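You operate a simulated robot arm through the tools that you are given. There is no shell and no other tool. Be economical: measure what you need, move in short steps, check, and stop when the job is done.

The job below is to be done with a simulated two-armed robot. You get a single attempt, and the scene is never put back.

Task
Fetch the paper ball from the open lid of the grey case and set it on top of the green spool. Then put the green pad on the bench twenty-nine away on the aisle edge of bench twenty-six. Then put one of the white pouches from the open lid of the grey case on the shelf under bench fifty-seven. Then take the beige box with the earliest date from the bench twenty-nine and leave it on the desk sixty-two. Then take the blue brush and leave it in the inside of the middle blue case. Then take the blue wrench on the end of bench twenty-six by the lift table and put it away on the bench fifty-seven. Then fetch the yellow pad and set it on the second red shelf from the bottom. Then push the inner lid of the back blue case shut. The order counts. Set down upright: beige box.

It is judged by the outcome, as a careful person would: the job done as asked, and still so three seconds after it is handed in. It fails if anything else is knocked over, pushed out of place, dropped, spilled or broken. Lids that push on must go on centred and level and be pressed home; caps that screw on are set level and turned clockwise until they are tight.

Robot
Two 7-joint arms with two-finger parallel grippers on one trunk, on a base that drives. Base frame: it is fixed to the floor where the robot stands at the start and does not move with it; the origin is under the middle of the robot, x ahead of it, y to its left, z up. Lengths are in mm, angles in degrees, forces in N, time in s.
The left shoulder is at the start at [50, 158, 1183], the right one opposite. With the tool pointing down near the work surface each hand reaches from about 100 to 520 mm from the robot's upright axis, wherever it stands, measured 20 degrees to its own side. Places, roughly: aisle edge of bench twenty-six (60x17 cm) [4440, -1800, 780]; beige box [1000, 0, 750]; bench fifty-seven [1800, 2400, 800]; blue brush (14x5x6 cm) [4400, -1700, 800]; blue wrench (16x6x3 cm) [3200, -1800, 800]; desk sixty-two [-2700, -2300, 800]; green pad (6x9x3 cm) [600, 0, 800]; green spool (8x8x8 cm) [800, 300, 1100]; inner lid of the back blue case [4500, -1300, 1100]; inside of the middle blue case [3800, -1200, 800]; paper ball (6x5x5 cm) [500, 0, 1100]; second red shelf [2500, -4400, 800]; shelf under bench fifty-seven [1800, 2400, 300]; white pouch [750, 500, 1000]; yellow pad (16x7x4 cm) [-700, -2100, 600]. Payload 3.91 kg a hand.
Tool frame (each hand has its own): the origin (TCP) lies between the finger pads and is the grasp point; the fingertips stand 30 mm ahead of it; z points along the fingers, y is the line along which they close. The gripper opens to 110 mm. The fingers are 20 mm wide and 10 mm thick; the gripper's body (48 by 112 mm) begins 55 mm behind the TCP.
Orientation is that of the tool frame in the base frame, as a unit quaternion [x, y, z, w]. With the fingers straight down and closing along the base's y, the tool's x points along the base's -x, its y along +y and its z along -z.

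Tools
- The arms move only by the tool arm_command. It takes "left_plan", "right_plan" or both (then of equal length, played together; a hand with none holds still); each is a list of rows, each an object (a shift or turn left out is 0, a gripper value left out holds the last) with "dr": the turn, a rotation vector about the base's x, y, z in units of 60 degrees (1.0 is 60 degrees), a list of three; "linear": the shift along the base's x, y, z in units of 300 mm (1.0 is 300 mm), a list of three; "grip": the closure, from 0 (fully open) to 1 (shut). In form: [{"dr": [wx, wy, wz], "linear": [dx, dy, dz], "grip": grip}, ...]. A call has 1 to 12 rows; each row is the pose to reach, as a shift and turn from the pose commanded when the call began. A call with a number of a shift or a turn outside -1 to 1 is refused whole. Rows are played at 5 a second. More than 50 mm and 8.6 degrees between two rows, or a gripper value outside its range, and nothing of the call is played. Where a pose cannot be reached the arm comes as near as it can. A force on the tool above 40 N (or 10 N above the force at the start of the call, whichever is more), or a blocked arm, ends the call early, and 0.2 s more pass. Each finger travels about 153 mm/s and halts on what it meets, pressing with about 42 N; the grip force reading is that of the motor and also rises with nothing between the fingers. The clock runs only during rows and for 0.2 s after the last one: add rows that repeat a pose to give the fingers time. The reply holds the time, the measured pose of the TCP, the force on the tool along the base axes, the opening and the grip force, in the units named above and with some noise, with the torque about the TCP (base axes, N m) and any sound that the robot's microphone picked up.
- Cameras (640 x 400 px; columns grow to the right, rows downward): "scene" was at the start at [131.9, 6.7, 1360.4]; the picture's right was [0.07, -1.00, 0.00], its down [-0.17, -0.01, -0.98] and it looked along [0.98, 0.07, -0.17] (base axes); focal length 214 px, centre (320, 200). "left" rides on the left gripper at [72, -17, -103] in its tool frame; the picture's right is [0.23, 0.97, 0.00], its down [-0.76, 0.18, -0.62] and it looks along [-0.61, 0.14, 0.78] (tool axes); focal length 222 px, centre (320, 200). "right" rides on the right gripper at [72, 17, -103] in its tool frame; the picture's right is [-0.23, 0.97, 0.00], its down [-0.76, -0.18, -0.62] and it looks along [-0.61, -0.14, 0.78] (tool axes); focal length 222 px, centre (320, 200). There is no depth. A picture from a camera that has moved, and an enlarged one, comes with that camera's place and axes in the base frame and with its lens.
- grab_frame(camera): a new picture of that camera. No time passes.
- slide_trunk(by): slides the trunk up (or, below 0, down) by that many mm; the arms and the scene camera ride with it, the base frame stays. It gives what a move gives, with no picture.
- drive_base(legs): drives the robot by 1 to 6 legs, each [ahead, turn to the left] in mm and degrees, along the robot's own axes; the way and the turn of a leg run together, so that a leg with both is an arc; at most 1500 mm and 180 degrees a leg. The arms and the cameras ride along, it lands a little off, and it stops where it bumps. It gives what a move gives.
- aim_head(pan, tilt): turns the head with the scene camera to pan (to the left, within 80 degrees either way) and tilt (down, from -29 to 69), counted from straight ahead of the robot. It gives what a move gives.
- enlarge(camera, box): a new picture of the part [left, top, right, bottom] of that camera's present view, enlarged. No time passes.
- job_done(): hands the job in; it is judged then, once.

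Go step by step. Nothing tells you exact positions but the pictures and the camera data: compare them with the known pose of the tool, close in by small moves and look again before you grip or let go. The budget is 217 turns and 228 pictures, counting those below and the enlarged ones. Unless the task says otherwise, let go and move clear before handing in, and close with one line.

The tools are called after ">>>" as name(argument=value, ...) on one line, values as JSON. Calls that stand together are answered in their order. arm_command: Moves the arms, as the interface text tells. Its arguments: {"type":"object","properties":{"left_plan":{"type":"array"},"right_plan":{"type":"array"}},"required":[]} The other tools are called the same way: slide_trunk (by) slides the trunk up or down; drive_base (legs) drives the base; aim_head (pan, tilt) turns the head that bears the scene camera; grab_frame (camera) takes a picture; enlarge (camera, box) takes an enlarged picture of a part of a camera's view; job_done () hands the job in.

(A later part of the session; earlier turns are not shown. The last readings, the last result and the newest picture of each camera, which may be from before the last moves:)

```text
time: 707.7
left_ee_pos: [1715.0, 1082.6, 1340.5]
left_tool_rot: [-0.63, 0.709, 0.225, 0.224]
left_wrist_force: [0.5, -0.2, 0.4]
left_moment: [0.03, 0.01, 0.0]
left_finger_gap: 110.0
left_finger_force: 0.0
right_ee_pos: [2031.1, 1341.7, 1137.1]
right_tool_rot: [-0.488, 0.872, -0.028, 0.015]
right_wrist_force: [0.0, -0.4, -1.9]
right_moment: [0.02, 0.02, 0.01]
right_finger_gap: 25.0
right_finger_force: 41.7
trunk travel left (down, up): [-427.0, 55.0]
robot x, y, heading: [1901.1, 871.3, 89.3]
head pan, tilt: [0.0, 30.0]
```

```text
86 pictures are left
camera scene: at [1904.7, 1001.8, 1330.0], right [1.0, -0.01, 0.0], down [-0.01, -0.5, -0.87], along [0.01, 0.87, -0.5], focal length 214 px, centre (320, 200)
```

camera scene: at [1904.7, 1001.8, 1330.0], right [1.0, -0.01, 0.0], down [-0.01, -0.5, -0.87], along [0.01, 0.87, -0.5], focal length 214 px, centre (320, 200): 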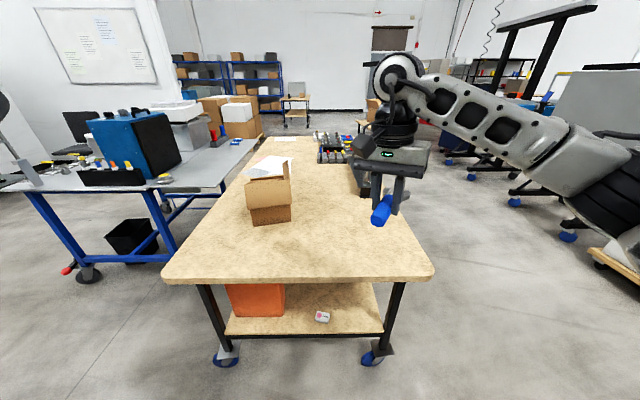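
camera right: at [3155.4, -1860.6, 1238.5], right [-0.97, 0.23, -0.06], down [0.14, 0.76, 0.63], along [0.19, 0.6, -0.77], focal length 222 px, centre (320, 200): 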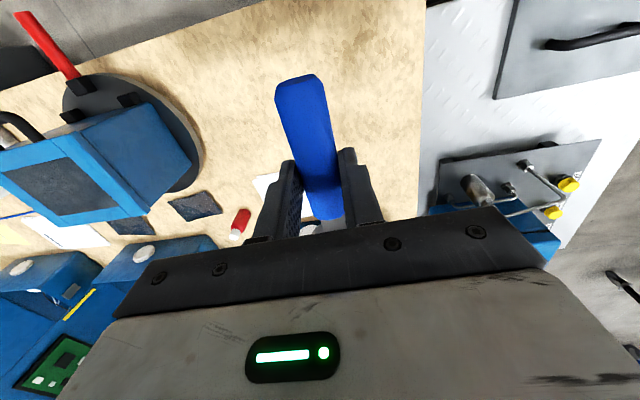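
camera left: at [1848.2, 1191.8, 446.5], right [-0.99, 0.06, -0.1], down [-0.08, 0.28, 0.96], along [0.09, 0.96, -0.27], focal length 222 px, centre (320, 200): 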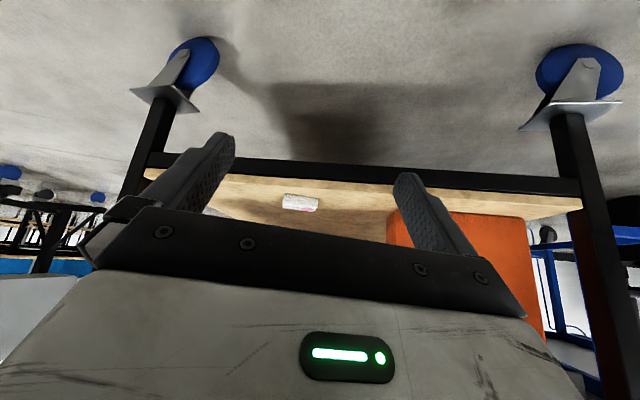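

The near end of bench fifty-seven is free. I'll move in 220 mm and lower.

>>> drive_base(legs=[[220, 0]])

>>> slide_trunk(by=-230)

>>> arm_command(right_plan=[{"linear": [0, 0, -0.12]}, {"linear": [0, 0, -0.24]}, {"linear": [0, 0, -0.29]}, {"linear": [0, 0, -0.29]}])

>>> grab_frame(camera="right")

>>> grab_frame(camera="scene")

```text
time: 709.4
left_ee_pos: [1717.5, 1306.1, 1340.3]
left_tool_rot: [-0.63, 0.708, 0.225, 0.225]
left_wrist_force: [-0.2, 0.5, -0.6]
left_moment: [0.03, 0.03, 0.03]
left_finger_gap: 110.1
left_finger_force: 0.0
right_ee_pos: [2034.6, 1565.7, 1135.6]
right_tool_rot: [-0.488, 0.872, -0.027, 0.015]
right_wrist_force: [-0.7, -0.1, -0.7]
right_moment: [-0.03, 0.05, 0.03]
right_finger_gap: 25.0
right_finger_force: 42.3
trunk travel left (down, up): [-427.0, 55.0]
robot x, y, heading: [1904.6, 1095.2, 89.2]
head pan, tilt: [0.0, 30.0]
```

```text
time: 711.8
left_ee_pos: [1717.0, 1306.1, 1110.0]
left_tool_rot: [-0.63, 0.708, 0.226, 0.226]
left_wrist_force: [0.1, 0.9, 0.4]
left_moment: [-0.01, 0.0, 0.01]
left_finger_gap: 110.1
left_finger_force: 0.0
right_ee_pos: [2033.6, 1564.6, 906.8]
right_tool_rot: [-0.488, 0.872, -0.028, 0.015]
right_wrist_force: [-0.3, 0.4, -2.0]
right_moment: [0.0, 0.03, 0.01]
right_finger_gap: 25.1
right_finger_force: 41.8
trunk travel left (down, up): [-197.0, 285.0]
robot x, y, heading: [1902.5, 1094.5, 89.5]
head pan, tilt: [0.0, 30.0]
```

```text
time: 712.8
left_ee_pos: [1716.0, 1306.0, 1111.6]
left_tool_rot: [-0.63, 0.708, 0.225, 0.225]
left_wrist_force: [0.0, -0.9, -1.1]
left_moment: [-0.01, -0.01, 0.01]
left_finger_gap: 109.9
left_finger_force: 0.1
right_ee_pos: [2033.9, 1565.0, 819.3]
right_tool_rot: [-0.489, 0.872, -0.028, 0.014]
right_wrist_force: [-0.1, -0.7, -1.8]
right_moment: [-0.01, 0.03, -0.01]
right_finger_gap: 25.3
right_finger_force: 42.5
trunk travel left (down, up): [-197.0, 285.0]
robot x, y, heading: [1904.3, 1090.6, 89.3]
head pan, tilt: [0.0, 30.0]
```

```text
85 pictures are left
camera right: at [1977.4, 1515.5, 921.2], right [-0.71, 0.7, -0.06], down [0.52, 0.58, 0.63], along [0.48, 0.42, -0.77], focal length 222 px, centre (320, 200)
```

right: 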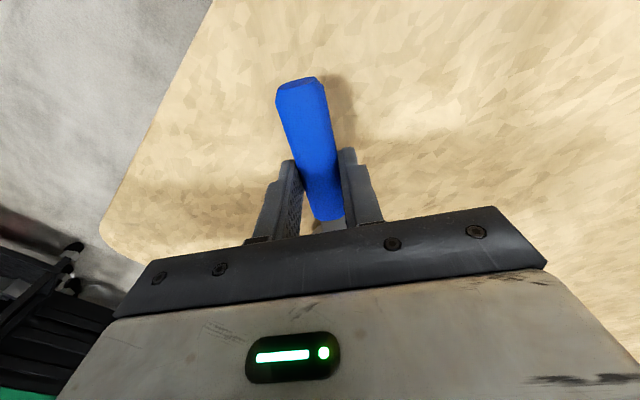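

```text
84 pictures are left
camera scene: at [1907.4, 1224.8, 1100.0], right [1.0, -0.01, 0.0], down [-0.01, -0.5, -0.87], along [0.01, 0.87, -0.5], focal length 214 px, centre (320, 200)
```

scene: 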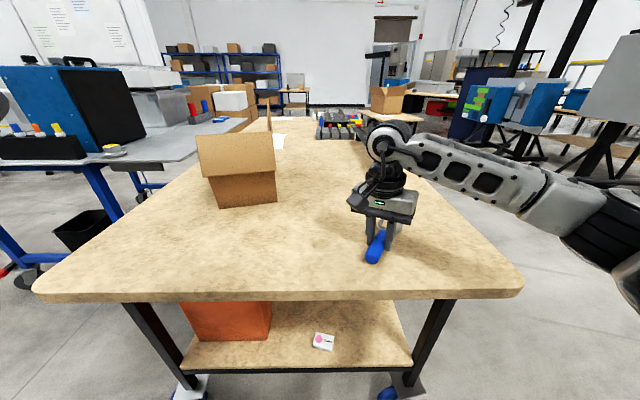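

Good. I'll lower the last few millimetres to contact and release.

>>> arm_command(right_plan=[{"linear": [0, 0, -0.01]}, {"linear": [0, 0, -0.02]}, {"linear": [0, 0, -0.025]}, {"linear": [0, 0, -0.025]}])

```text
time: 713.8
left_ee_pos: [1716.8, 1303.6, 1111.9]
left_tool_rot: [-0.631, 0.707, 0.226, 0.225]
left_wrist_force: [-0.4, 0.1, -0.9]
left_moment: [0.0, 0.01, -0.02]
left_finger_gap: 110.1
left_finger_force: 0.2
right_ee_pos: [2034.6, 1565.5, 814.2]
right_tool_rot: [-0.488, 0.872, -0.025, 0.016]
right_wrist_force: [1.6, 0.6, 17.2]
right_moment: [0.99, -0.13, -0.02]
right_finger_gap: 25.0
right_finger_force: 41.9
trunk travel left (down, up): [-197.0, 285.0]
robot x, y, heading: [1909.8, 1093.6, 89.4]
head pan, tilt: [0.0, 30.0]
```

>>> arm_command(right_plan=[{"linear": [0, 0, 0.008], "grip": 0.6}, {"linear": [0, 0, 0.008], "grip": 0.4}, {"linear": [0, 0, 0.008], "grip": 0.3}, {"linear": [0, 0, 0.12], "grip": 0.3}, {"linear": [0, 0, 0.27], "grip": 0.3}, {"linear": [0, 0, 0.4], "grip": 0.3}])

>>> slide_trunk(by=230)

>>> enlarge(camera="scene", box=[280, 200, 480, 330])

```text
time: 715.2
left_ee_pos: [1716.5, 1304.2, 1111.0]
left_tool_rot: [-0.63, 0.708, 0.225, 0.226]
left_wrist_force: [-0.2, -0.1, 0.4]
left_moment: [-0.02, -0.05, -0.03]
left_finger_gap: 110.0
left_finger_force: 0.1
right_ee_pos: [2033.0, 1564.5, 932.1]
right_tool_rot: [-0.49, 0.871, -0.027, 0.015]
right_wrist_force: [-0.6, 0.1, -0.5]
right_moment: [0.0, 0.06, 0.0]
right_finger_gap: 77.0
right_finger_force: 0.1
trunk travel left (down, up): [-197.0, 285.0]
robot x, y, heading: [1908.4, 1091.1, 89.5]
head pan, tilt: [0.0, 30.0]
```

```text
time: 717.6
left_ee_pos: [1717.0, 1304.4, 1340.4]
left_tool_rot: [-0.63, 0.708, 0.225, 0.225]
left_wrist_force: [-0.5, 0.1, 0.4]
left_moment: [-0.01, 0.01, 0.03]
left_finger_gap: 110.0
left_finger_force: 0.1
right_ee_pos: [2031.8, 1565.8, 1162.6]
right_tool_rot: [-0.488, 0.872, -0.028, 0.014]
right_wrist_force: [0.1, 0.2, 0.4]
right_moment: [-0.01, 0.02, -0.03]
right_finger_gap: 77.0
right_finger_force: 0.1
trunk travel left (down, up): [-427.0, 55.0]
robot x, y, heading: [1909.7, 1094.1, 89.2]
head pan, tilt: [0.0, 30.0]
```

```text
3.08 times, centred on (380, 265) of scene
camera zoom: at [1907.3, 1224.8, 1330.0], right [1.0, -0.01, 0.0], down [-0.01, -0.5, -0.87], along [0.01, 0.87, -0.5], focal length 660 px, centre (135, 0)
```

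zoom: 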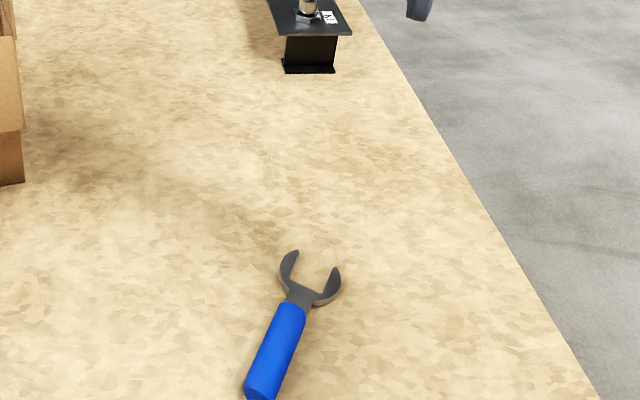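

The wrench lies on bench fifty-seven. Next is the yellow pad: I'll drive to the south lane and look at the end of the parts bench.

>>> drive_base(legs=[[-200, 0], [0, -179], [1500, 0], [1500, 0], [540, 0], [0, -90]])

>>> drive_base(legs=[[1500, 0], [200, 0]])

>>> aim_head(pan=-30, tilt=25)

>>> grab_frame(camera="scene")

```text
time: 747.2
left_ee_pos: [1633.1, -2846.6, 1340.7]
left_tool_rot: [0.946, -0.062, -0.319, -0.002]
left_wrist_force: [-1.1, -0.4, -0.3]
left_moment: [0.02, 0.0, 0.0]
left_finger_gap: 109.9
left_finger_force: 0.1
right_ee_pos: [1377.9, -2527.8, 1161.6]
right_tool_rot: [0.96, -0.277, 0.008, -0.03]
right_wrist_force: [-0.4, 0.3, -0.1]
right_moment: [-0.02, 0.02, -0.04]
right_finger_gap: 77.0
right_finger_force: 0.1
trunk travel left (down, up): [-427.0, 55.0]
robot x, y, heading: [1845.3, -2657.7, 178.6]
head pan, tilt: [0.0, 30.0]
```

```text
time: 755.8
left_ee_pos: [-59.3, -2807.4, 1340.1]
left_tool_rot: [0.946, -0.058, -0.319, -0.001]
left_wrist_force: [-0.4, 0.5, -0.6]
left_moment: [0.0, 0.0, -0.01]
left_finger_gap: 109.8
left_finger_force: 0.0
right_ee_pos: [-316.5, -2491.1, 1160.3]
right_tool_rot: [0.961, -0.275, 0.009, -0.029]
right_wrist_force: [0.7, 0.3, -0.4]
right_moment: [-0.02, 0.01, -0.03]
right_finger_gap: 77.2
right_finger_force: 0.2
trunk travel left (down, up): [-427.0, 55.0]
robot x, y, heading: [152.5, -2621.4, 178.8]
head pan, tilt: [0.0, 30.0]
```

```text
time: 756.8
left_ee_pos: [-59.9, -2807.9, 1341.6]
left_tool_rot: [0.946, -0.058, -0.318, -0.001]
left_wrist_force: [0.5, -0.3, 0.4]
left_moment: [-0.04, -0.01, 0.02]
left_finger_gap: 110.2
left_finger_force: 0.0
right_ee_pos: [-316.0, -2490.7, 1161.9]
right_tool_rot: [0.961, -0.275, 0.009, -0.03]
right_wrist_force: [0.7, 0.2, -0.2]
right_moment: [-0.01, 0.01, -0.02]
right_finger_gap: 77.0
right_finger_force: 0.0
trunk travel left (down, up): [-427.0, 55.0]
robot x, y, heading: [151.8, -2621.0, 178.7]
head pan, tilt: [-30.0, 25.0]
```

```text
82 pictures are left
camera scene: at [34.2, -2571.7, 1338.0], right [0.52, 0.86, 0.0], down [0.36, -0.22, -0.91], along [-0.78, 0.47, -0.42], focal length 214 px, centre (320, 200)
```

scene: 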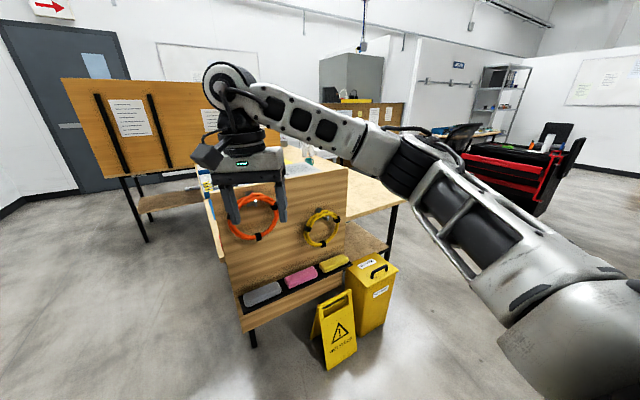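

I see three pads on a small shelf on the bench's end board; the yellow one is at about [-650, -2073, 600], with a wet-floor sign in front of it. I'll zoom in.

>>> enlarge(camera="scene", box=[225, 230, 405, 370])

```text
2.86 times, centred on (315, 300) of scene
camera zoom: at [34.2, -2571.7, 1338.0], right [0.52, 0.86, 0.0], down [0.36, -0.22, -0.91], along [-0.78, 0.47, -0.42], focal length 613 px, centre (334, -86)
```

zoom: 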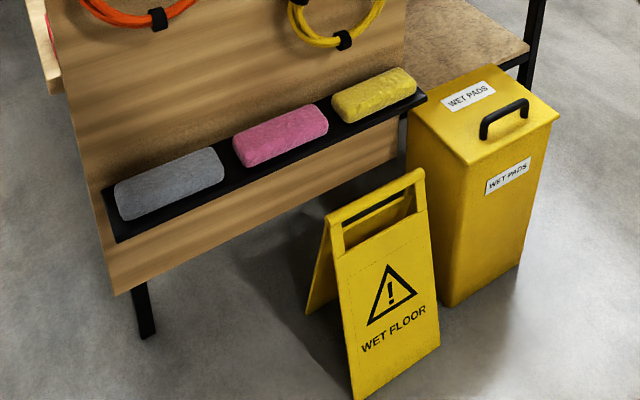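

The pad sits close to the board. I'll move nearer to see the gap behind it from above.

>>> drive_base(legs=[[0, -90], [410, 0], [0, 91], [330, 0]])

>>> aim_head(pan=-15, tilt=60)

>>> grab_frame(camera="scene")

```text
time: 768.8
left_ee_pos: [-377.7, -2395.4, 1341.0]
left_tool_rot: [0.946, -0.05, -0.319, 0.002]
left_wrist_force: [-0.5, -0.9, -0.2]
left_moment: [-0.01, -0.02, 0.0]
left_finger_gap: 110.1
left_finger_force: 0.0
right_ee_pos: [-640.7, -2084.2, 1161.6]
right_tool_rot: [0.964, -0.266, 0.008, -0.03]
right_wrist_force: [-0.1, -0.1, -0.4]
right_moment: [0.0, -0.02, -0.03]
right_finger_gap: 76.9
right_finger_force: 0.1
trunk travel left (down, up): [-427.0, 55.0]
robot x, y, heading: [-169.9, -2202.1, 179.9]
head pan, tilt: [-30.0, 25.0]
```

```text
time: 769.8
left_ee_pos: [-376.9, -2396.4, 1340.9]
left_tool_rot: [0.947, -0.049, -0.318, 0.002]
left_wrist_force: [-0.5, 0.3, 0.6]
left_moment: [0.03, 0.01, 0.0]
left_finger_gap: 110.1
left_finger_force: 0.0
right_ee_pos: [-640.7, -2084.3, 1161.8]
right_tool_rot: [0.964, -0.266, 0.008, -0.03]
right_wrist_force: [-0.5, -0.3, 0.0]
right_moment: [0.0, 0.01, 0.04]
right_finger_gap: 76.8
right_finger_force: 0.1
trunk travel left (down, up): [-427.0, 55.0]
robot x, y, heading: [-168.4, -2201.0, 179.8]
head pan, tilt: [-15.0, 60.0]
```

```text
80 pictures are left
camera scene: at [-273.2, -2186.6, 1288.0], right [0.26, 0.97, 0.0], down [0.84, -0.22, -0.5], along [-0.48, 0.13, -0.87], focal length 214 px, centre (320, 200)
```

scene: 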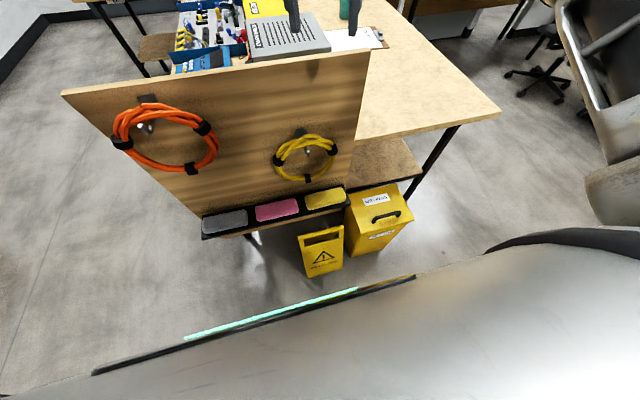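

>>> enlarge(camera="scene", box=[260, 165, 380, 255])

>>> grab_frame(camera="right")

```text
4.44 times, centred on (320, 210) of scene
camera zoom: at [-273.2, -2186.6, 1288.0], right [0.26, 0.97, 0.0], down [0.84, -0.22, -0.5], along [-0.48, 0.13, -0.87], focal length 953 px, centre (320, 156)
```

zoom: 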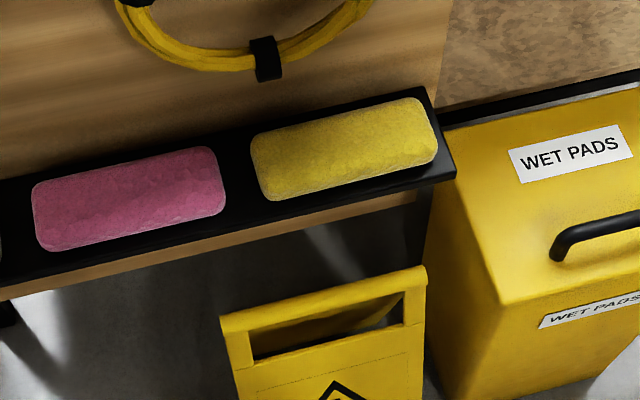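

```text
78 pictures are left
camera right: at [-589.2, -2141.1, 1264.1], right [-0.69, -0.72, -0.06], down [-0.58, 0.51, 0.63], along [-0.42, 0.47, -0.77], focal length 222 px, centre (320, 200)
```

right: 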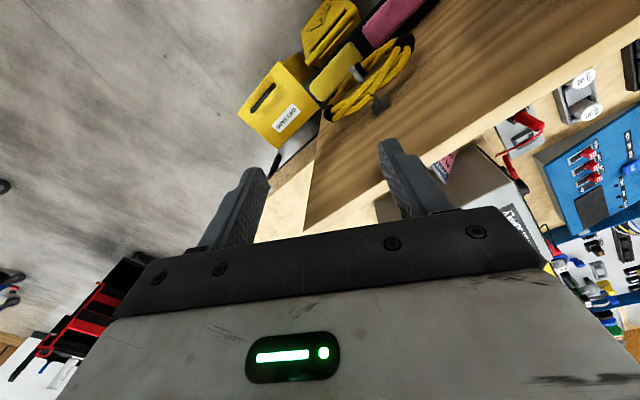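

The shelf leaves about 30 mm behind the pad, and a cable coil hangs over its left part. I'll take the pad near its right end with the jaws closing along x and a slight forward tilt.

>>> arm_command(right_plan=[{"linear": [0.05, 0.03, 0], "dr": [0, 0, -0.13]}, {"linear": [0.1, 0.06, 0], "dr": [0, 0, -0.26]}, {"linear": [0.1, 0.1, 0], "dr": [0, 0, -0.39]}, {"linear": [0.1, 0.15, 0], "dr": [0, 0, -0.52]}, {"linear": [0.1, 0.2, 0], "dr": [0, 0, -0.65]}, {"linear": [0.1, 0.2, 0], "dr": [0, 0, -0.78]}, {"linear": [0.1, 0.2, 0], "dr": [0, 0, -0.9]}, {"linear": [0.1, 0.2, 0], "dr": [0, 0, -0.98]}, {"linear": [0.1, 0.2, 0], "dr": [0, 0, -0.98], "grip": 0}])

>>> slide_trunk(by=-350)

>>> grab_frame(camera="right")

>>> grab_frame(camera="scene")

```text
time: 771.8
left_ee_pos: [-377.2, -2397.7, 1341.2]
left_tool_rot: [0.946, -0.05, -0.319, 0.002]
left_wrist_force: [-0.2, -0.5, -0.3]
left_moment: [0.02, -0.01, 0.03]
left_finger_gap: 110.0
left_finger_force: 0.0
right_ee_pos: [-609.8, -2024.3, 1161.3]
right_tool_rot: [0.708, -0.705, 0.023, -0.022]
right_wrist_force: [0.0, -0.6, -0.5]
right_moment: [-0.01, -0.01, 0.01]
right_finger_gap: 110.0
right_finger_force: 0.0
trunk travel left (down, up): [-427.0, 55.0]
robot x, y, heading: [-166.7, -2205.8, 179.9]
head pan, tilt: [-15.0, 60.0]
```

```text
time: 775.2
left_ee_pos: [-377.3, -2396.4, 990.7]
left_tool_rot: [0.947, -0.05, -0.319, 0.002]
left_wrist_force: [0.5, -1.2, 0.5]
left_moment: [0.0, -0.02, -0.03]
left_finger_gap: 109.9
left_finger_force: 0.0
right_ee_pos: [-611.0, -2023.5, 811.2]
right_tool_rot: [0.709, -0.704, 0.022, -0.023]
right_wrist_force: [-0.6, -0.4, 0.4]
right_moment: [0.03, -0.02, 0.01]
right_finger_gap: 109.7
right_finger_force: 0.1
trunk travel left (down, up): [-77.0, 405.0]
robot x, y, heading: [-170.4, -2204.4, 180.0]
head pan, tilt: [-15.0, 60.0]
```

```text
77 pictures are left
camera right: at [-632.4, -2096.3, 913.9], right [-0.97, 0.22, -0.06], down [0.13, 0.76, 0.63], along [0.19, 0.61, -0.77], focal length 222 px, centre (320, 200)
```

right: 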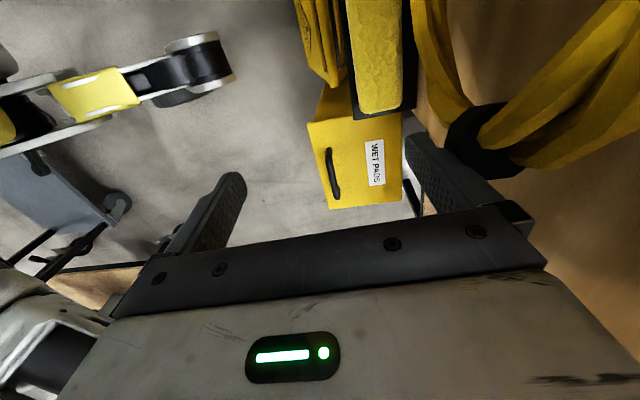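

```text
76 pictures are left
camera scene: at [-273.1, -2186.6, 938.0], right [0.26, 0.97, 0.0], down [0.84, -0.22, -0.5], along [-0.48, 0.13, -0.87], focal length 214 px, centre (320, 200)
```

scene: 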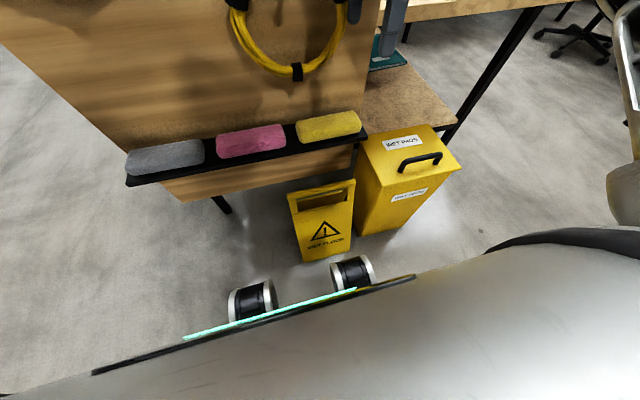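

Triangulating: the pad is centred at about [-664, -2056, 578] and the board is at about x -727. I'll move over its right end with 10° tilt and check before descending.

>>> arm_command(right_plan=[{"linear": [0, 0.03, -0.1], "dr": [0, 0.06, 0]}, {"linear": [-0.05, 0.058, -0.2], "dr": [0, 0.12, 0]}, {"linear": [-0.12, 0.058, -0.3], "dr": [0, 0.167, 0]}, {"linear": [-0.177, 0.058, -0.4], "dr": [0, 0.167, 0]}, {"linear": [-0.177, 0.058, -0.5], "dr": [0, 0.167, 0]}, {"linear": [-0.177, 0.058, -0.5], "dr": [0, 0.167, 0]}])

>>> grab_frame(camera="right")

>>> grab_frame(camera="scene")

```text
time: 776.6
left_ee_pos: [-377.3, -2396.9, 991.5]
left_tool_rot: [0.946, -0.05, -0.319, 0.002]
left_wrist_force: [0.8, -0.1, 0.0]
left_moment: [0.02, 0.02, 0.01]
left_finger_gap: 110.0
left_finger_force: 0.0
right_ee_pos: [-663.1, -2006.8, 661.1]
right_tool_rot: [0.708, -0.704, -0.04, 0.038]
right_wrist_force: [0.1, 0.6, 0.2]
right_moment: [-0.03, -0.04, 0.01]
right_finger_gap: 110.1
right_finger_force: 0.1
trunk travel left (down, up): [-77.0, 405.0]
robot x, y, heading: [-165.6, -2205.3, 179.9]
head pan, tilt: [-15.0, 60.0]
```

```text
75 pictures are left
camera right: at [-667.0, -2079.4, 766.3], right [-0.97, 0.22, 0.11], down [0.24, 0.76, 0.6], along [0.05, 0.61, -0.79], focal length 222 px, centre (320, 200)
```

right: 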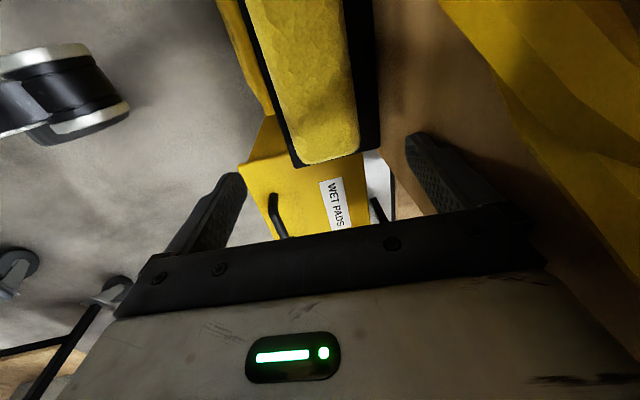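

```text
74 pictures are left
camera scene: at [-273.2, -2186.6, 938.0], right [0.26, 0.97, 0.0], down [0.84, -0.22, -0.5], along [-0.48, 0.13, -0.87], focal length 214 px, centre (320, 200)
```

scene: 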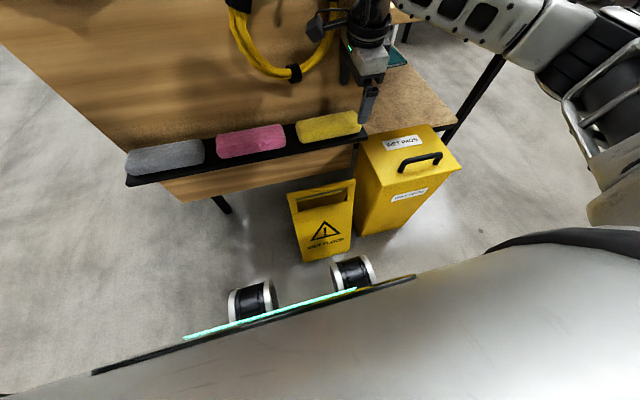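

The fingers straddle the pad's right end. I'll descend carefully with a slight offset away from the coil.

>>> arm_command(right_plan=[{"linear": [0.01, 0, -0.06], "grip": 0.1}, {"linear": [0.01, 0, -0.13], "grip": 0.1}, {"linear": [0.01, 0, -0.19], "grip": 0.1}, {"linear": [0.01, 0, -0.203], "grip": 0.1}, {"linear": [0.01, 0, -0.203], "grip": 0.1}])

>>> grab_frame(camera="right")

>>> enlarge(camera="scene", box=[260, 20, 440, 160])

```text
time: 777.8
left_ee_pos: [-377.2, -2394.8, 990.9]
left_tool_rot: [0.947, -0.05, -0.319, 0.002]
left_wrist_force: [0.4, 0.0, 0.0]
left_moment: [0.0, 0.03, -0.04]
left_finger_gap: 110.0
left_finger_force: 0.0
right_ee_pos: [-660.6, -2007.0, 600.2]
right_tool_rot: [0.708, -0.704, -0.041, 0.039]
right_wrist_force: [0.2, 0.2, -0.1]
right_moment: [0.02, 0.0, 0.05]
right_finger_gap: 98.9
right_finger_force: 0.1
trunk travel left (down, up): [-77.0, 405.0]
robot x, y, heading: [-167.1, -2205.2, 180.0]
head pan, tilt: [-15.0, 60.0]
```

```text
73 pictures are left
camera right: at [-664.3, -2078.7, 705.0], right [-0.97, 0.22, 0.11], down [0.24, 0.76, 0.6], along [0.05, 0.61, -0.79], focal length 222 px, centre (320, 200)
```

right: 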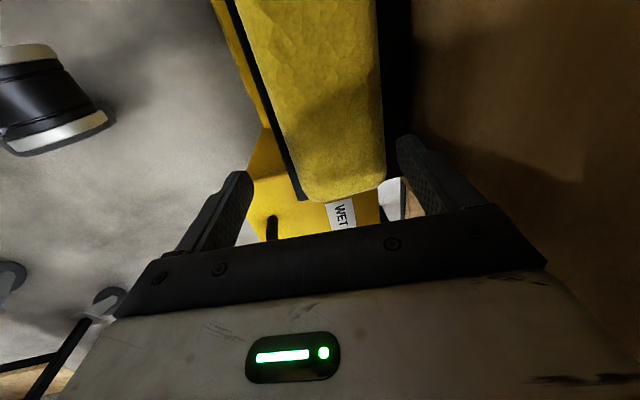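

```text
2.86 times, centred on (350, 90) of scene
camera zoom: at [-273.1, -2186.6, 938.0], right [0.26, 0.97, 0.0], down [0.84, -0.22, -0.5], along [-0.48, 0.13, -0.87], focal length 613 px, centre (234, 514)
```

zoom: 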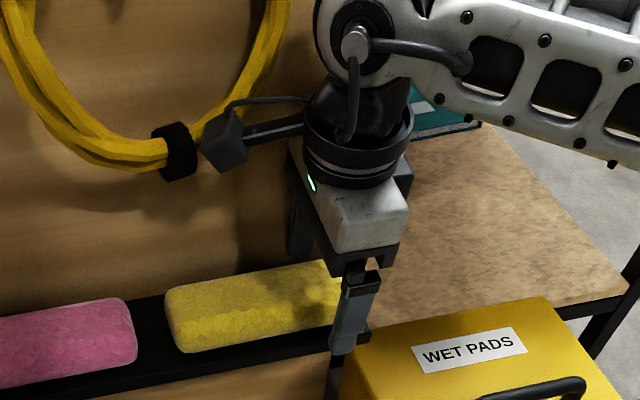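

The camera block is right beside the coil, so I'll not shift further. I'll grip here and lift out away from the board.

>>> arm_command(right_plan=[{"linear": [0, 0, 0], "grip": 0.25}, {"linear": [0, 0, 0], "grip": 0.5}, {"linear": [0, 0, 0], "grip": 1}, {"linear": [0, 0, 0], "grip": 1}, {"linear": [0, 0, 0], "grip": 1}])

>>> enlarge(camera="scene", box=[260, 20, 440, 160])

```text
time: 779.0
left_ee_pos: [-377.6, -2396.3, 991.5]
left_tool_rot: [0.946, -0.049, -0.319, 0.002]
left_wrist_force: [0.2, 0.3, -0.8]
left_moment: [0.01, 0.02, -0.03]
left_finger_gap: 110.2
left_finger_force: 0.0
right_ee_pos: [-660.9, -2007.3, 599.8]
right_tool_rot: [0.709, -0.703, -0.039, 0.04]
right_wrist_force: [0.7, -0.1, 2.7]
right_moment: [-0.01, -0.03, -0.05]
right_finger_gap: 62.3
right_finger_force: 42.0
trunk travel left (down, up): [-77.0, 405.0]
robot x, y, heading: [-167.8, -2204.9, 180.1]
head pan, tilt: [-15.0, 60.0]
```

```text
2.86 times, centred on (350, 90) of scene
camera zoom: at [-273.1, -2186.7, 938.0], right [0.26, 0.97, 0.0], down [0.84, -0.22, -0.5], along [-0.48, 0.13, -0.87], focal length 613 px, centre (234, 514)
```

zoom: 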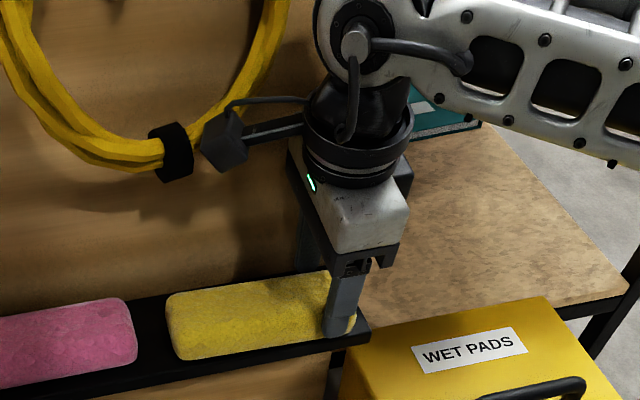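

Held at a 62 mm gap. I'll lift 15 mm and back straight away from the board.

>>> arm_command(right_plan=[{"linear": [0.02, 0, 0.03]}, {"linear": [0.04, 0, 0.06]}, {"linear": [0.15, 0, 0.1]}, {"linear": [0.15, 0, 0.1]}])

>>> drive_base(legs=[[-300, 0]])

>>> grab_frame(camera="right")

>>> grab_frame(camera="scene")

```text
time: 780.0
left_ee_pos: [-376.2, -2397.3, 992.0]
left_tool_rot: [0.947, -0.049, -0.319, 0.002]
left_wrist_force: [-0.6, 0.1, -0.1]
left_moment: [-0.03, 0.01, 0.03]
left_finger_gap: 109.8
left_finger_force: 0.0
right_ee_pos: [-616.1, -2006.9, 631.2]
right_tool_rot: [0.708, -0.704, -0.04, 0.039]
right_wrist_force: [0.0, 0.1, -0.7]
right_moment: [0.01, -0.01, 0.0]
right_finger_gap: 62.3
right_finger_force: 42.0
trunk travel left (down, up): [-77.0, 405.0]
robot x, y, heading: [-167.9, -2201.3, 179.9]
head pan, tilt: [-15.0, 60.0]
```

```text
time: 782.1
left_ee_pos: [-78.2, -2395.7, 990.6]
left_tool_rot: [0.947, -0.049, -0.318, 0.001]
left_wrist_force: [0.1, -0.7, 0.4]
left_moment: [-0.02, 0.02, 0.0]
left_finger_gap: 110.0
left_finger_force: 0.1
right_ee_pos: [-316.1, -2005.4, 630.2]
right_tool_rot: [0.708, -0.704, -0.04, 0.04]
right_wrist_force: [0.2, 0.5, -0.6]
right_moment: [0.01, -0.01, 0.02]
right_finger_gap: 61.8
right_finger_force: 41.7
trunk travel left (down, up): [-77.0, 405.0]
robot x, y, heading: [129.7, -2206.7, 180.0]
head pan, tilt: [-15.0, 60.0]
```

```text
70 pictures are left
camera right: at [-320.4, -2078.5, 735.5], right [-0.97, 0.22, 0.11], down [0.24, 0.76, 0.6], along [0.05, 0.61, -0.79], focal length 222 px, centre (320, 200)
```

right: 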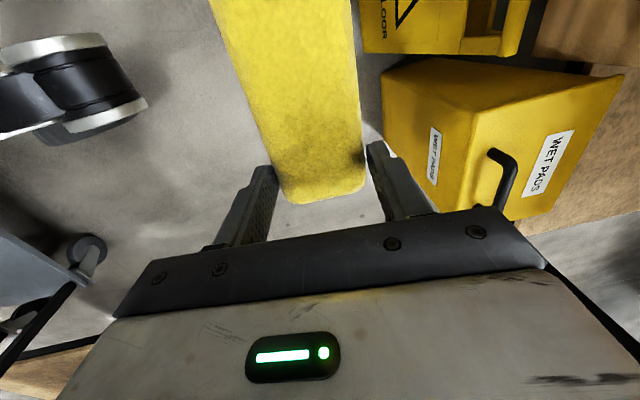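

```text
69 pictures are left
camera scene: at [26.0, -2186.7, 937.9], right [0.26, 0.97, 0.0], down [0.84, -0.22, -0.5], along [-0.48, 0.13, -0.87], focal length 214 px, centre (320, 200)
```

scene: 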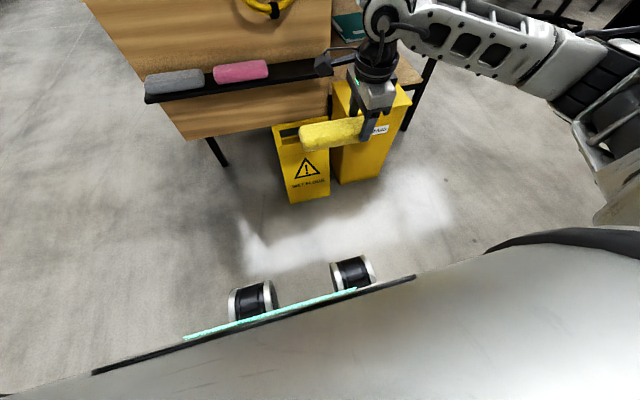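

The pad is held by its end. I'll raise the trunk a bit and drive to the red shelf, then look at it.

>>> slide_trunk(by=300)

>>> drive_base(legs=[[200, 180], [0, -45], [0, 45]])

```text
time: 785.1
left_ee_pos: [-77.8, -2396.9, 1291.5]
left_tool_rot: [0.947, -0.049, -0.319, 0.003]
left_wrist_force: [-0.3, -0.3, 0.3]
left_moment: [0.02, 0.02, 0.0]
left_finger_gap: 110.0
left_finger_force: 0.2
right_ee_pos: [-316.0, -2006.8, 930.8]
right_tool_rot: [0.708, -0.704, -0.039, 0.039]
right_wrist_force: [0.1, -0.1, -0.6]
right_moment: [0.04, 0.02, 0.02]
right_finger_gap: 61.4
right_finger_force: 42.2
trunk travel left (down, up): [-377.0, 105.0]
robot x, y, heading: [130.8, -2207.3, 180.1]
head pan, tilt: [-15.0, 60.0]
```

```text
time: 797.0
left_ee_pos: [338.6, -2138.5, 1291.4]
left_tool_rot: [0.045, 0.947, 0.003, 0.319]
left_wrist_force: [0.1, -0.5, -0.2]
left_moment: [0.01, -0.05, -0.01]
left_finger_gap: 109.8
left_finger_force: 0.0
right_ee_pos: [582.0, -2526.3, 930.2]
right_tool_rot: [0.699, 0.713, 0.04, 0.039]
right_wrist_force: [0.4, 0.3, 0.1]
right_moment: [-0.02, -0.02, 0.02]
right_finger_gap: 61.0
right_finger_force: 42.1
trunk travel left (down, up): [-377.0, 105.0]
robot x, y, heading: [131.2, -2333.4, 0.6]
head pan, tilt: [-15.0, 60.0]
cut short: leg 1
```

>>> drive_base(legs=[[0, -45], [700, 0], [0, 44.4], [1500, 0], [250, 0], [0, -90]])

>>> aim_head(pan=0, tilt=15)

>>> grab_frame(camera="scene")

```text
time: 817.2
left_ee_pos: [2573.6, -3042.3, 1290.7]
left_tool_rot: [0.707, 0.632, -0.225, 0.226]
left_wrist_force: [-0.4, 0.3, -0.1]
left_moment: [0.01, 0.01, -0.01]
left_finger_gap: 109.9
left_finger_force: 0.1
right_ee_pos: [2181.2, -3277.3, 931.2]
right_tool_rot: [0.998, 0.0, -0.002, 0.056]
right_wrist_force: [-1.0, 0.1, -0.6]
right_moment: [0.0, 0.04, -0.01]
right_finger_gap: 61.0
right_finger_force: 42.0
trunk travel left (down, up): [-377.0, 105.0]
robot x, y, heading: [2382.9, -2831.0, -90.9]
head pan, tilt: [-15.0, 60.0]
```

```text
time: 818.3
left_ee_pos: [2573.2, -3042.5, 1290.7]
left_tool_rot: [0.706, 0.632, -0.225, 0.226]
left_wrist_force: [0.2, 0.4, -1.0]
left_moment: [0.0, 0.0, -0.01]
left_finger_gap: 110.0
left_finger_force: 0.0
right_ee_pos: [2180.5, -3279.3, 931.8]
right_tool_rot: [0.998, 0.0, -0.001, 0.055]
right_wrist_force: [0.2, 1.0, -1.4]
right_moment: [0.01, 0.01, -0.03]
right_finger_gap: 60.7
right_finger_force: 41.7
trunk travel left (down, up): [-377.0, 105.0]
robot x, y, heading: [2382.5, -2833.0, -90.7]
head pan, tilt: [0.0, 15.0]
```

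```text
68 pictures are left
camera scene: at [2380.6, -2964.9, 1304.2], right [-1.0, 0.01, 0.0], down [0.0, 0.26, -0.97], along [-0.01, -0.97, -0.26], focal length 214 px, centre (320, 200)
```

scene: 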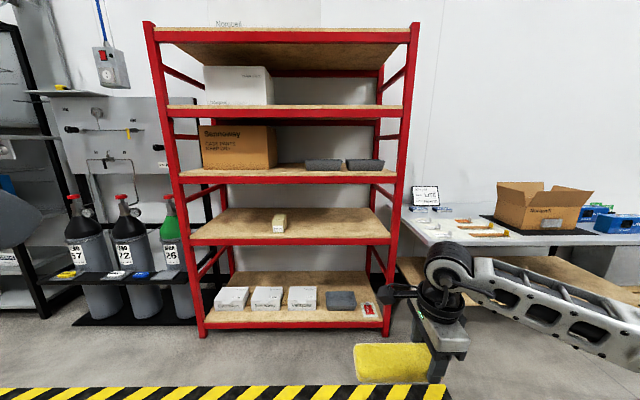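

The second shelf from the bottom (top at about z 730, next shelf underside at about 1069) has free space on its right side. I'll shift 200 mm east and approach.

>>> drive_base(legs=[[0, 90.7], [200, 0], [0, -90], [600, 0]])

>>> slide_trunk(by=-115)

>>> aim_head(pan=-10, tilt=15)

>>> grab_frame(camera="scene")

```text
time: 830.6
left_ee_pos: [2764.7, -3633.9, 1291.0]
left_tool_rot: [0.709, 0.629, -0.226, 0.225]
left_wrist_force: [0.7, 0.4, 0.1]
left_moment: [-0.02, 0.03, -0.01]
left_finger_gap: 110.2
left_finger_force: 0.1
right_ee_pos: [2370.8, -3867.3, 932.1]
right_tool_rot: [0.998, -0.004, -0.002, 0.056]
right_wrist_force: [-0.2, -0.4, -1.0]
right_moment: [0.06, -0.01, 0.01]
right_finger_gap: 60.9
right_finger_force: 42.0
trunk travel left (down, up): [-377.0, 105.0]
robot x, y, heading: [2576.3, -3421.9, -90.8]
head pan, tilt: [0.0, 15.0]
```

```text
time: 832.0
left_ee_pos: [2763.0, -3632.5, 1176.3]
left_tool_rot: [0.709, 0.629, -0.226, 0.225]
left_wrist_force: [0.4, -0.4, -0.1]
left_moment: [-0.04, 0.03, 0.02]
left_finger_gap: 110.0
left_finger_force: 0.0
right_ee_pos: [2369.4, -3866.8, 816.9]
right_tool_rot: [0.998, -0.004, -0.001, 0.056]
right_wrist_force: [-0.1, 0.6, -1.1]
right_moment: [-0.01, 0.01, 0.0]
right_finger_gap: 60.8
right_finger_force: 42.2
trunk travel left (down, up): [-262.0, 220.0]
robot x, y, heading: [2576.8, -3421.7, -90.8]
head pan, tilt: [0.0, 15.0]
```

```text
time: 832.8
left_ee_pos: [2763.6, -3633.7, 1176.6]
left_tool_rot: [0.709, 0.629, -0.226, 0.225]
left_wrist_force: [0.0, 0.0, 0.3]
left_moment: [0.02, 0.0, 0.0]
left_finger_gap: 109.9
left_finger_force: 0.1
right_ee_pos: [2370.4, -3866.3, 816.3]
right_tool_rot: [0.998, -0.004, -0.001, 0.056]
right_wrist_force: [0.1, -0.8, -0.5]
right_moment: [0.01, 0.03, 0.02]
right_finger_gap: 60.7
right_finger_force: 42.0
trunk travel left (down, up): [-262.0, 220.0]
robot x, y, heading: [2576.0, -3420.8, -90.6]
head pan, tilt: [-10.0, 15.0]
```

```text
67 pictures are left
camera scene: at [2555.9, -3553.2, 1189.3], right [-0.98, 0.19, 0.0], down [0.05, 0.25, -0.97], along [-0.18, -0.95, -0.26], focal length 214 px, centre (320, 200)
```

scene: 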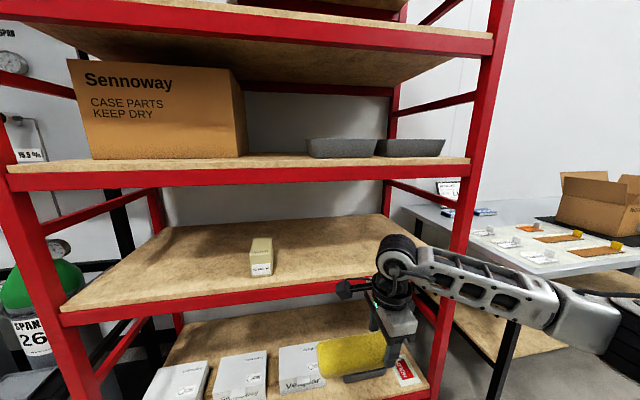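

Refining: shelf 2's front edge is about y -4065 with its top at about z 793, and the beam above starts at about z 1090. I'll raise a bit and tilt the hand 20° more forward so the wrist stays outside the beam, then look.

>>> slide_trunk(by=58)

>>> arm_command(right_plan=[{"dr": [-0.11, 0, 0]}, {"dr": [-0.22, 0, 0]}, {"dr": [-0.333, 0, 0]}, {"dr": [-0.333, 0, 0]}])

>>> drive_base(legs=[[120, 0]])

>>> aim_head(pan=-25, tilt=20)

>>> grab_frame(camera="scene")

>>> grab_frame(camera="right")

```text
time: 833.7
left_ee_pos: [2764.1, -3633.6, 1235.2]
left_tool_rot: [0.708, 0.63, -0.225, 0.225]
left_wrist_force: [0.6, -0.4, -0.1]
left_moment: [-0.01, 0.0, 0.01]
left_finger_gap: 110.2
left_finger_force: 0.0
right_ee_pos: [2370.9, -3867.8, 873.9]
right_tool_rot: [0.998, -0.004, -0.001, 0.055]
right_wrist_force: [0.7, 0.8, -0.1]
right_moment: [0.02, 0.0, 0.03]
right_finger_gap: 60.7
right_finger_force: 41.8
trunk travel left (down, up): [-320.0, 162.0]
robot x, y, heading: [2572.4, -3424.3, -90.8]
head pan, tilt: [-10.0, 15.0]
```

```text
time: 834.7
left_ee_pos: [2764.4, -3633.0, 1233.8]
left_tool_rot: [0.709, 0.629, -0.227, 0.225]
left_wrist_force: [0.3, -0.9, 0.3]
left_moment: [0.01, -0.01, -0.03]
left_finger_gap: 110.2
left_finger_force: 0.1
right_ee_pos: [2370.1, -3865.8, 874.7]
right_tool_rot: [0.973, -0.003, -0.001, 0.229]
right_wrist_force: [-0.1, -0.1, 0.4]
right_moment: [0.0, 0.0, 0.0]
right_finger_gap: 60.9
right_finger_force: 42.2
trunk travel left (down, up): [-320.0, 162.0]
robot x, y, heading: [2576.1, -3419.5, -90.9]
head pan, tilt: [-10.0, 15.0]
```

```text
time: 836.0
left_ee_pos: [2762.0, -3753.6, 1234.8]
left_tool_rot: [0.709, 0.629, -0.226, 0.225]
left_wrist_force: [-0.5, 0.8, -0.9]
left_moment: [0.02, -0.01, 0.0]
left_finger_gap: 109.8
left_finger_force: 0.1
right_ee_pos: [2369.4, -3986.9, 874.1]
right_tool_rot: [0.974, -0.003, 0.0, 0.228]
right_wrist_force: [-0.8, -0.1, -0.9]
right_moment: [-0.03, 0.02, 0.01]
right_finger_gap: 61.1
right_finger_force: 42.0
trunk travel left (down, up): [-320.0, 162.0]
robot x, y, heading: [2571.2, -3543.6, -91.0]
head pan, tilt: [-10.0, 15.0]
```

```text
time: 836.8
left_ee_pos: [2762.5, -3753.6, 1234.1]
left_tool_rot: [0.709, 0.629, -0.226, 0.225]
left_wrist_force: [-1.0, 0.5, 0.7]
left_moment: [0.0, 0.02, -0.03]
left_finger_gap: 110.1
left_finger_force: 0.0
right_ee_pos: [2368.9, -3985.1, 873.5]
right_tool_rot: [0.973, -0.004, 0.0, 0.229]
right_wrist_force: [-0.5, -0.1, -1.6]
right_moment: [0.04, 0.01, 0.0]
right_finger_gap: 60.4
right_finger_force: 41.5
trunk travel left (down, up): [-320.0, 162.0]
robot x, y, heading: [2569.9, -3540.1, -90.6]
head pan, tilt: [-25.0, 20.0]
```

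```text
66 pictures are left
camera scene: at [2531.0, -3665.1, 1239.1], right [-0.9, 0.44, 0.0], down [0.15, 0.31, -0.94], along [-0.41, -0.85, -0.34], focal length 214 px, centre (320, 200)
```

scene: 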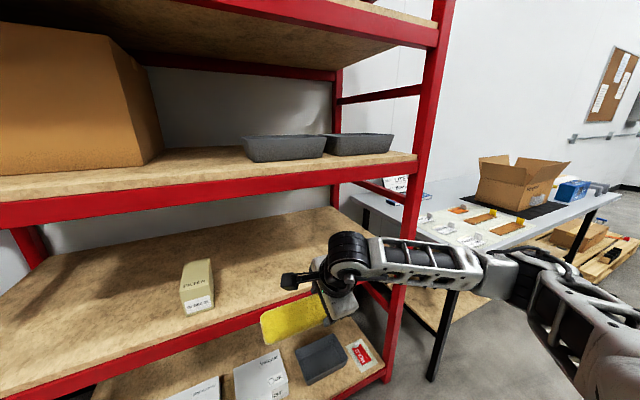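

```text
65 pictures are left
camera right: at [2442.1, -3956.0, 974.2], right [-0.23, -0.87, 0.43], down [-0.76, 0.44, 0.48], along [-0.61, -0.22, -0.76], focal length 222 px, centre (320, 200)
```

right: 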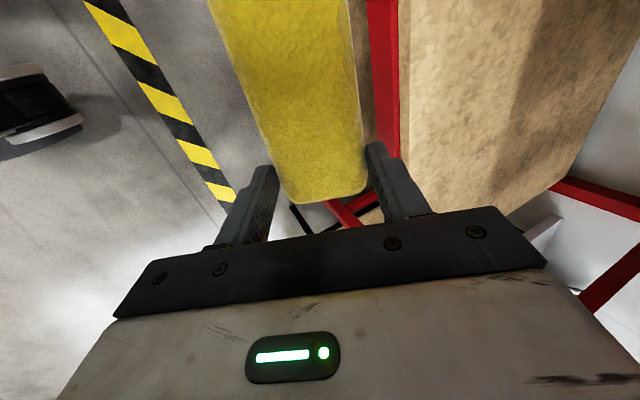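

The hand is clear of both beams. I'll lower 14 mm, drive in 100 mm and check.

>>> arm_command(right_plan=[{"linear": [0, 0, -0.03]}, {"linear": [0, 0, -0.045]}, {"linear": [0, 0, -0.045]}])

>>> drive_base(legs=[[100, 0]])

>>> grab_frame(camera="scene")

>>> grab_frame(camera="right")

```text
time: 837.5
left_ee_pos: [2762.6, -3753.7, 1235.1]
left_tool_rot: [0.709, 0.629, -0.225, 0.225]
left_wrist_force: [0.3, 0.2, -0.5]
left_moment: [-0.01, 0.06, -0.01]
left_finger_gap: 110.0
left_finger_force: 0.0
right_ee_pos: [2368.7, -3985.8, 860.8]
right_tool_rot: [0.974, -0.004, 0.0, 0.228]
right_wrist_force: [-0.5, 0.4, 0.0]
right_moment: [0.0, 0.03, 0.02]
right_finger_gap: 60.9
right_finger_force: 41.8
trunk travel left (down, up): [-320.0, 162.0]
robot x, y, heading: [2576.7, -3540.2, -90.9]
head pan, tilt: [-25.0, 20.0]
```

```text
time: 838.7
left_ee_pos: [2761.4, -3852.1, 1233.1]
left_tool_rot: [0.71, 0.629, -0.225, 0.224]
left_wrist_force: [0.5, -0.5, -0.4]
left_moment: [-0.04, -0.02, -0.04]
left_finger_gap: 109.9
left_finger_force: 0.1
right_ee_pos: [2366.3, -4084.6, 860.7]
right_tool_rot: [0.974, -0.004, 0.001, 0.227]
right_wrist_force: [0.0, 0.3, -0.7]
right_moment: [-0.02, 0.0, 0.0]
right_finger_gap: 60.5
right_finger_force: 42.0
trunk travel left (down, up): [-320.0, 162.0]
robot x, y, heading: [2568.5, -3637.7, -91.0]
head pan, tilt: [-25.0, 20.0]
```

```text
64 pictures are left
camera scene: at [2529.4, -3764.0, 1239.0], right [-0.9, 0.44, 0.0], down [0.15, 0.31, -0.94], along [-0.41, -0.85, -0.34], focal length 214 px, centre (320, 200)
```

scene: 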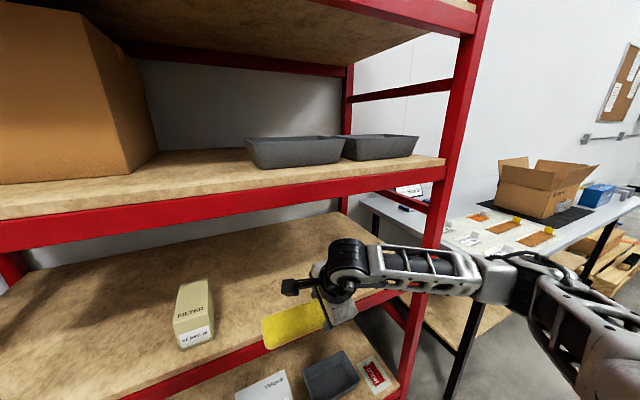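

```text
63 pictures are left
camera right: at [2440.4, -4055.0, 960.7], right [-0.23, -0.87, 0.43], down [-0.76, 0.44, 0.48], along [-0.61, -0.22, -0.76], focal length 222 px, centre (320, 200)
```

right: 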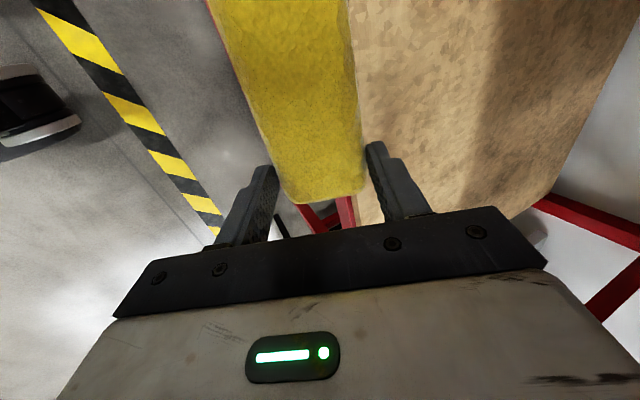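

The shelf edge is at y -4076, right below the pad's near side. I'll advance 58 mm more and lower onto the shelf.

>>> drive_base(legs=[[58, 0]])

>>> arm_command(right_plan=[{"linear": [0, 0, -0.015]}, {"linear": [0, 0, -0.03]}, {"linear": [0, 0, -0.04]}, {"linear": [0, 0, -0.04]}])

>>> grab_frame(camera="right")

>>> grab_frame(camera="scene")

```text
time: 839.6
left_ee_pos: [2760.1, -3909.5, 1234.6]
left_tool_rot: [0.709, 0.629, -0.226, 0.225]
left_wrist_force: [-0.4, 1.0, -0.1]
left_moment: [0.0, -0.01, -0.01]
left_finger_gap: 110.1
left_finger_force: 0.1
right_ee_pos: [2367.4, -4143.1, 859.2]
right_tool_rot: [0.974, -0.003, 0.0, 0.228]
right_wrist_force: [0.6, -1.0, -0.4]
right_moment: [-0.01, 0.01, -0.01]
right_finger_gap: 60.7
right_finger_force: 42.0
trunk travel left (down, up): [-320.0, 162.0]
robot x, y, heading: [2573.6, -3696.3, -90.9]
head pan, tilt: [-25.0, 20.0]
```

```text
time: 840.6
left_ee_pos: [2759.8, -3909.5, 1233.8]
left_tool_rot: [0.709, 0.629, -0.226, 0.226]
left_wrist_force: [-0.1, -0.2, 0.1]
left_moment: [-0.01, 0.02, 0.03]
left_finger_gap: 109.9
left_finger_force: 0.1
right_ee_pos: [2366.2, -4143.6, 847.6]
right_tool_rot: [0.974, -0.004, 0.001, 0.229]
right_wrist_force: [0.2, -0.7, -0.5]
right_moment: [0.03, 0.04, 0.02]
right_finger_gap: 60.7
right_finger_force: 42.0
trunk travel left (down, up): [-320.0, 162.0]
robot x, y, heading: [2568.2, -3701.9, -90.7]
head pan, tilt: [-25.0, 20.0]
```

```text
62 pictures are left
camera right: at [2439.5, -4112.2, 948.8], right [-0.23, -0.87, 0.43], down [-0.76, 0.44, 0.48], along [-0.61, -0.22, -0.76], focal length 222 px, centre (320, 200)
```

right: 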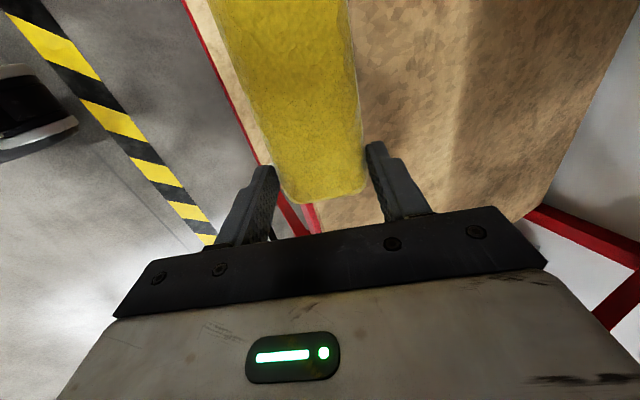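

```text
61 pictures are left
camera scene: at [2528.5, -3821.1, 1239.1], right [-0.9, 0.44, 0.0], down [0.15, 0.31, -0.94], along [-0.41, -0.85, -0.34], focal length 214 px, centre (320, 200)
```

scene: 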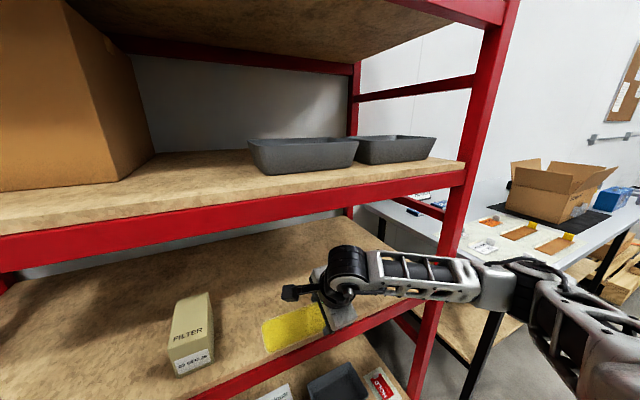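

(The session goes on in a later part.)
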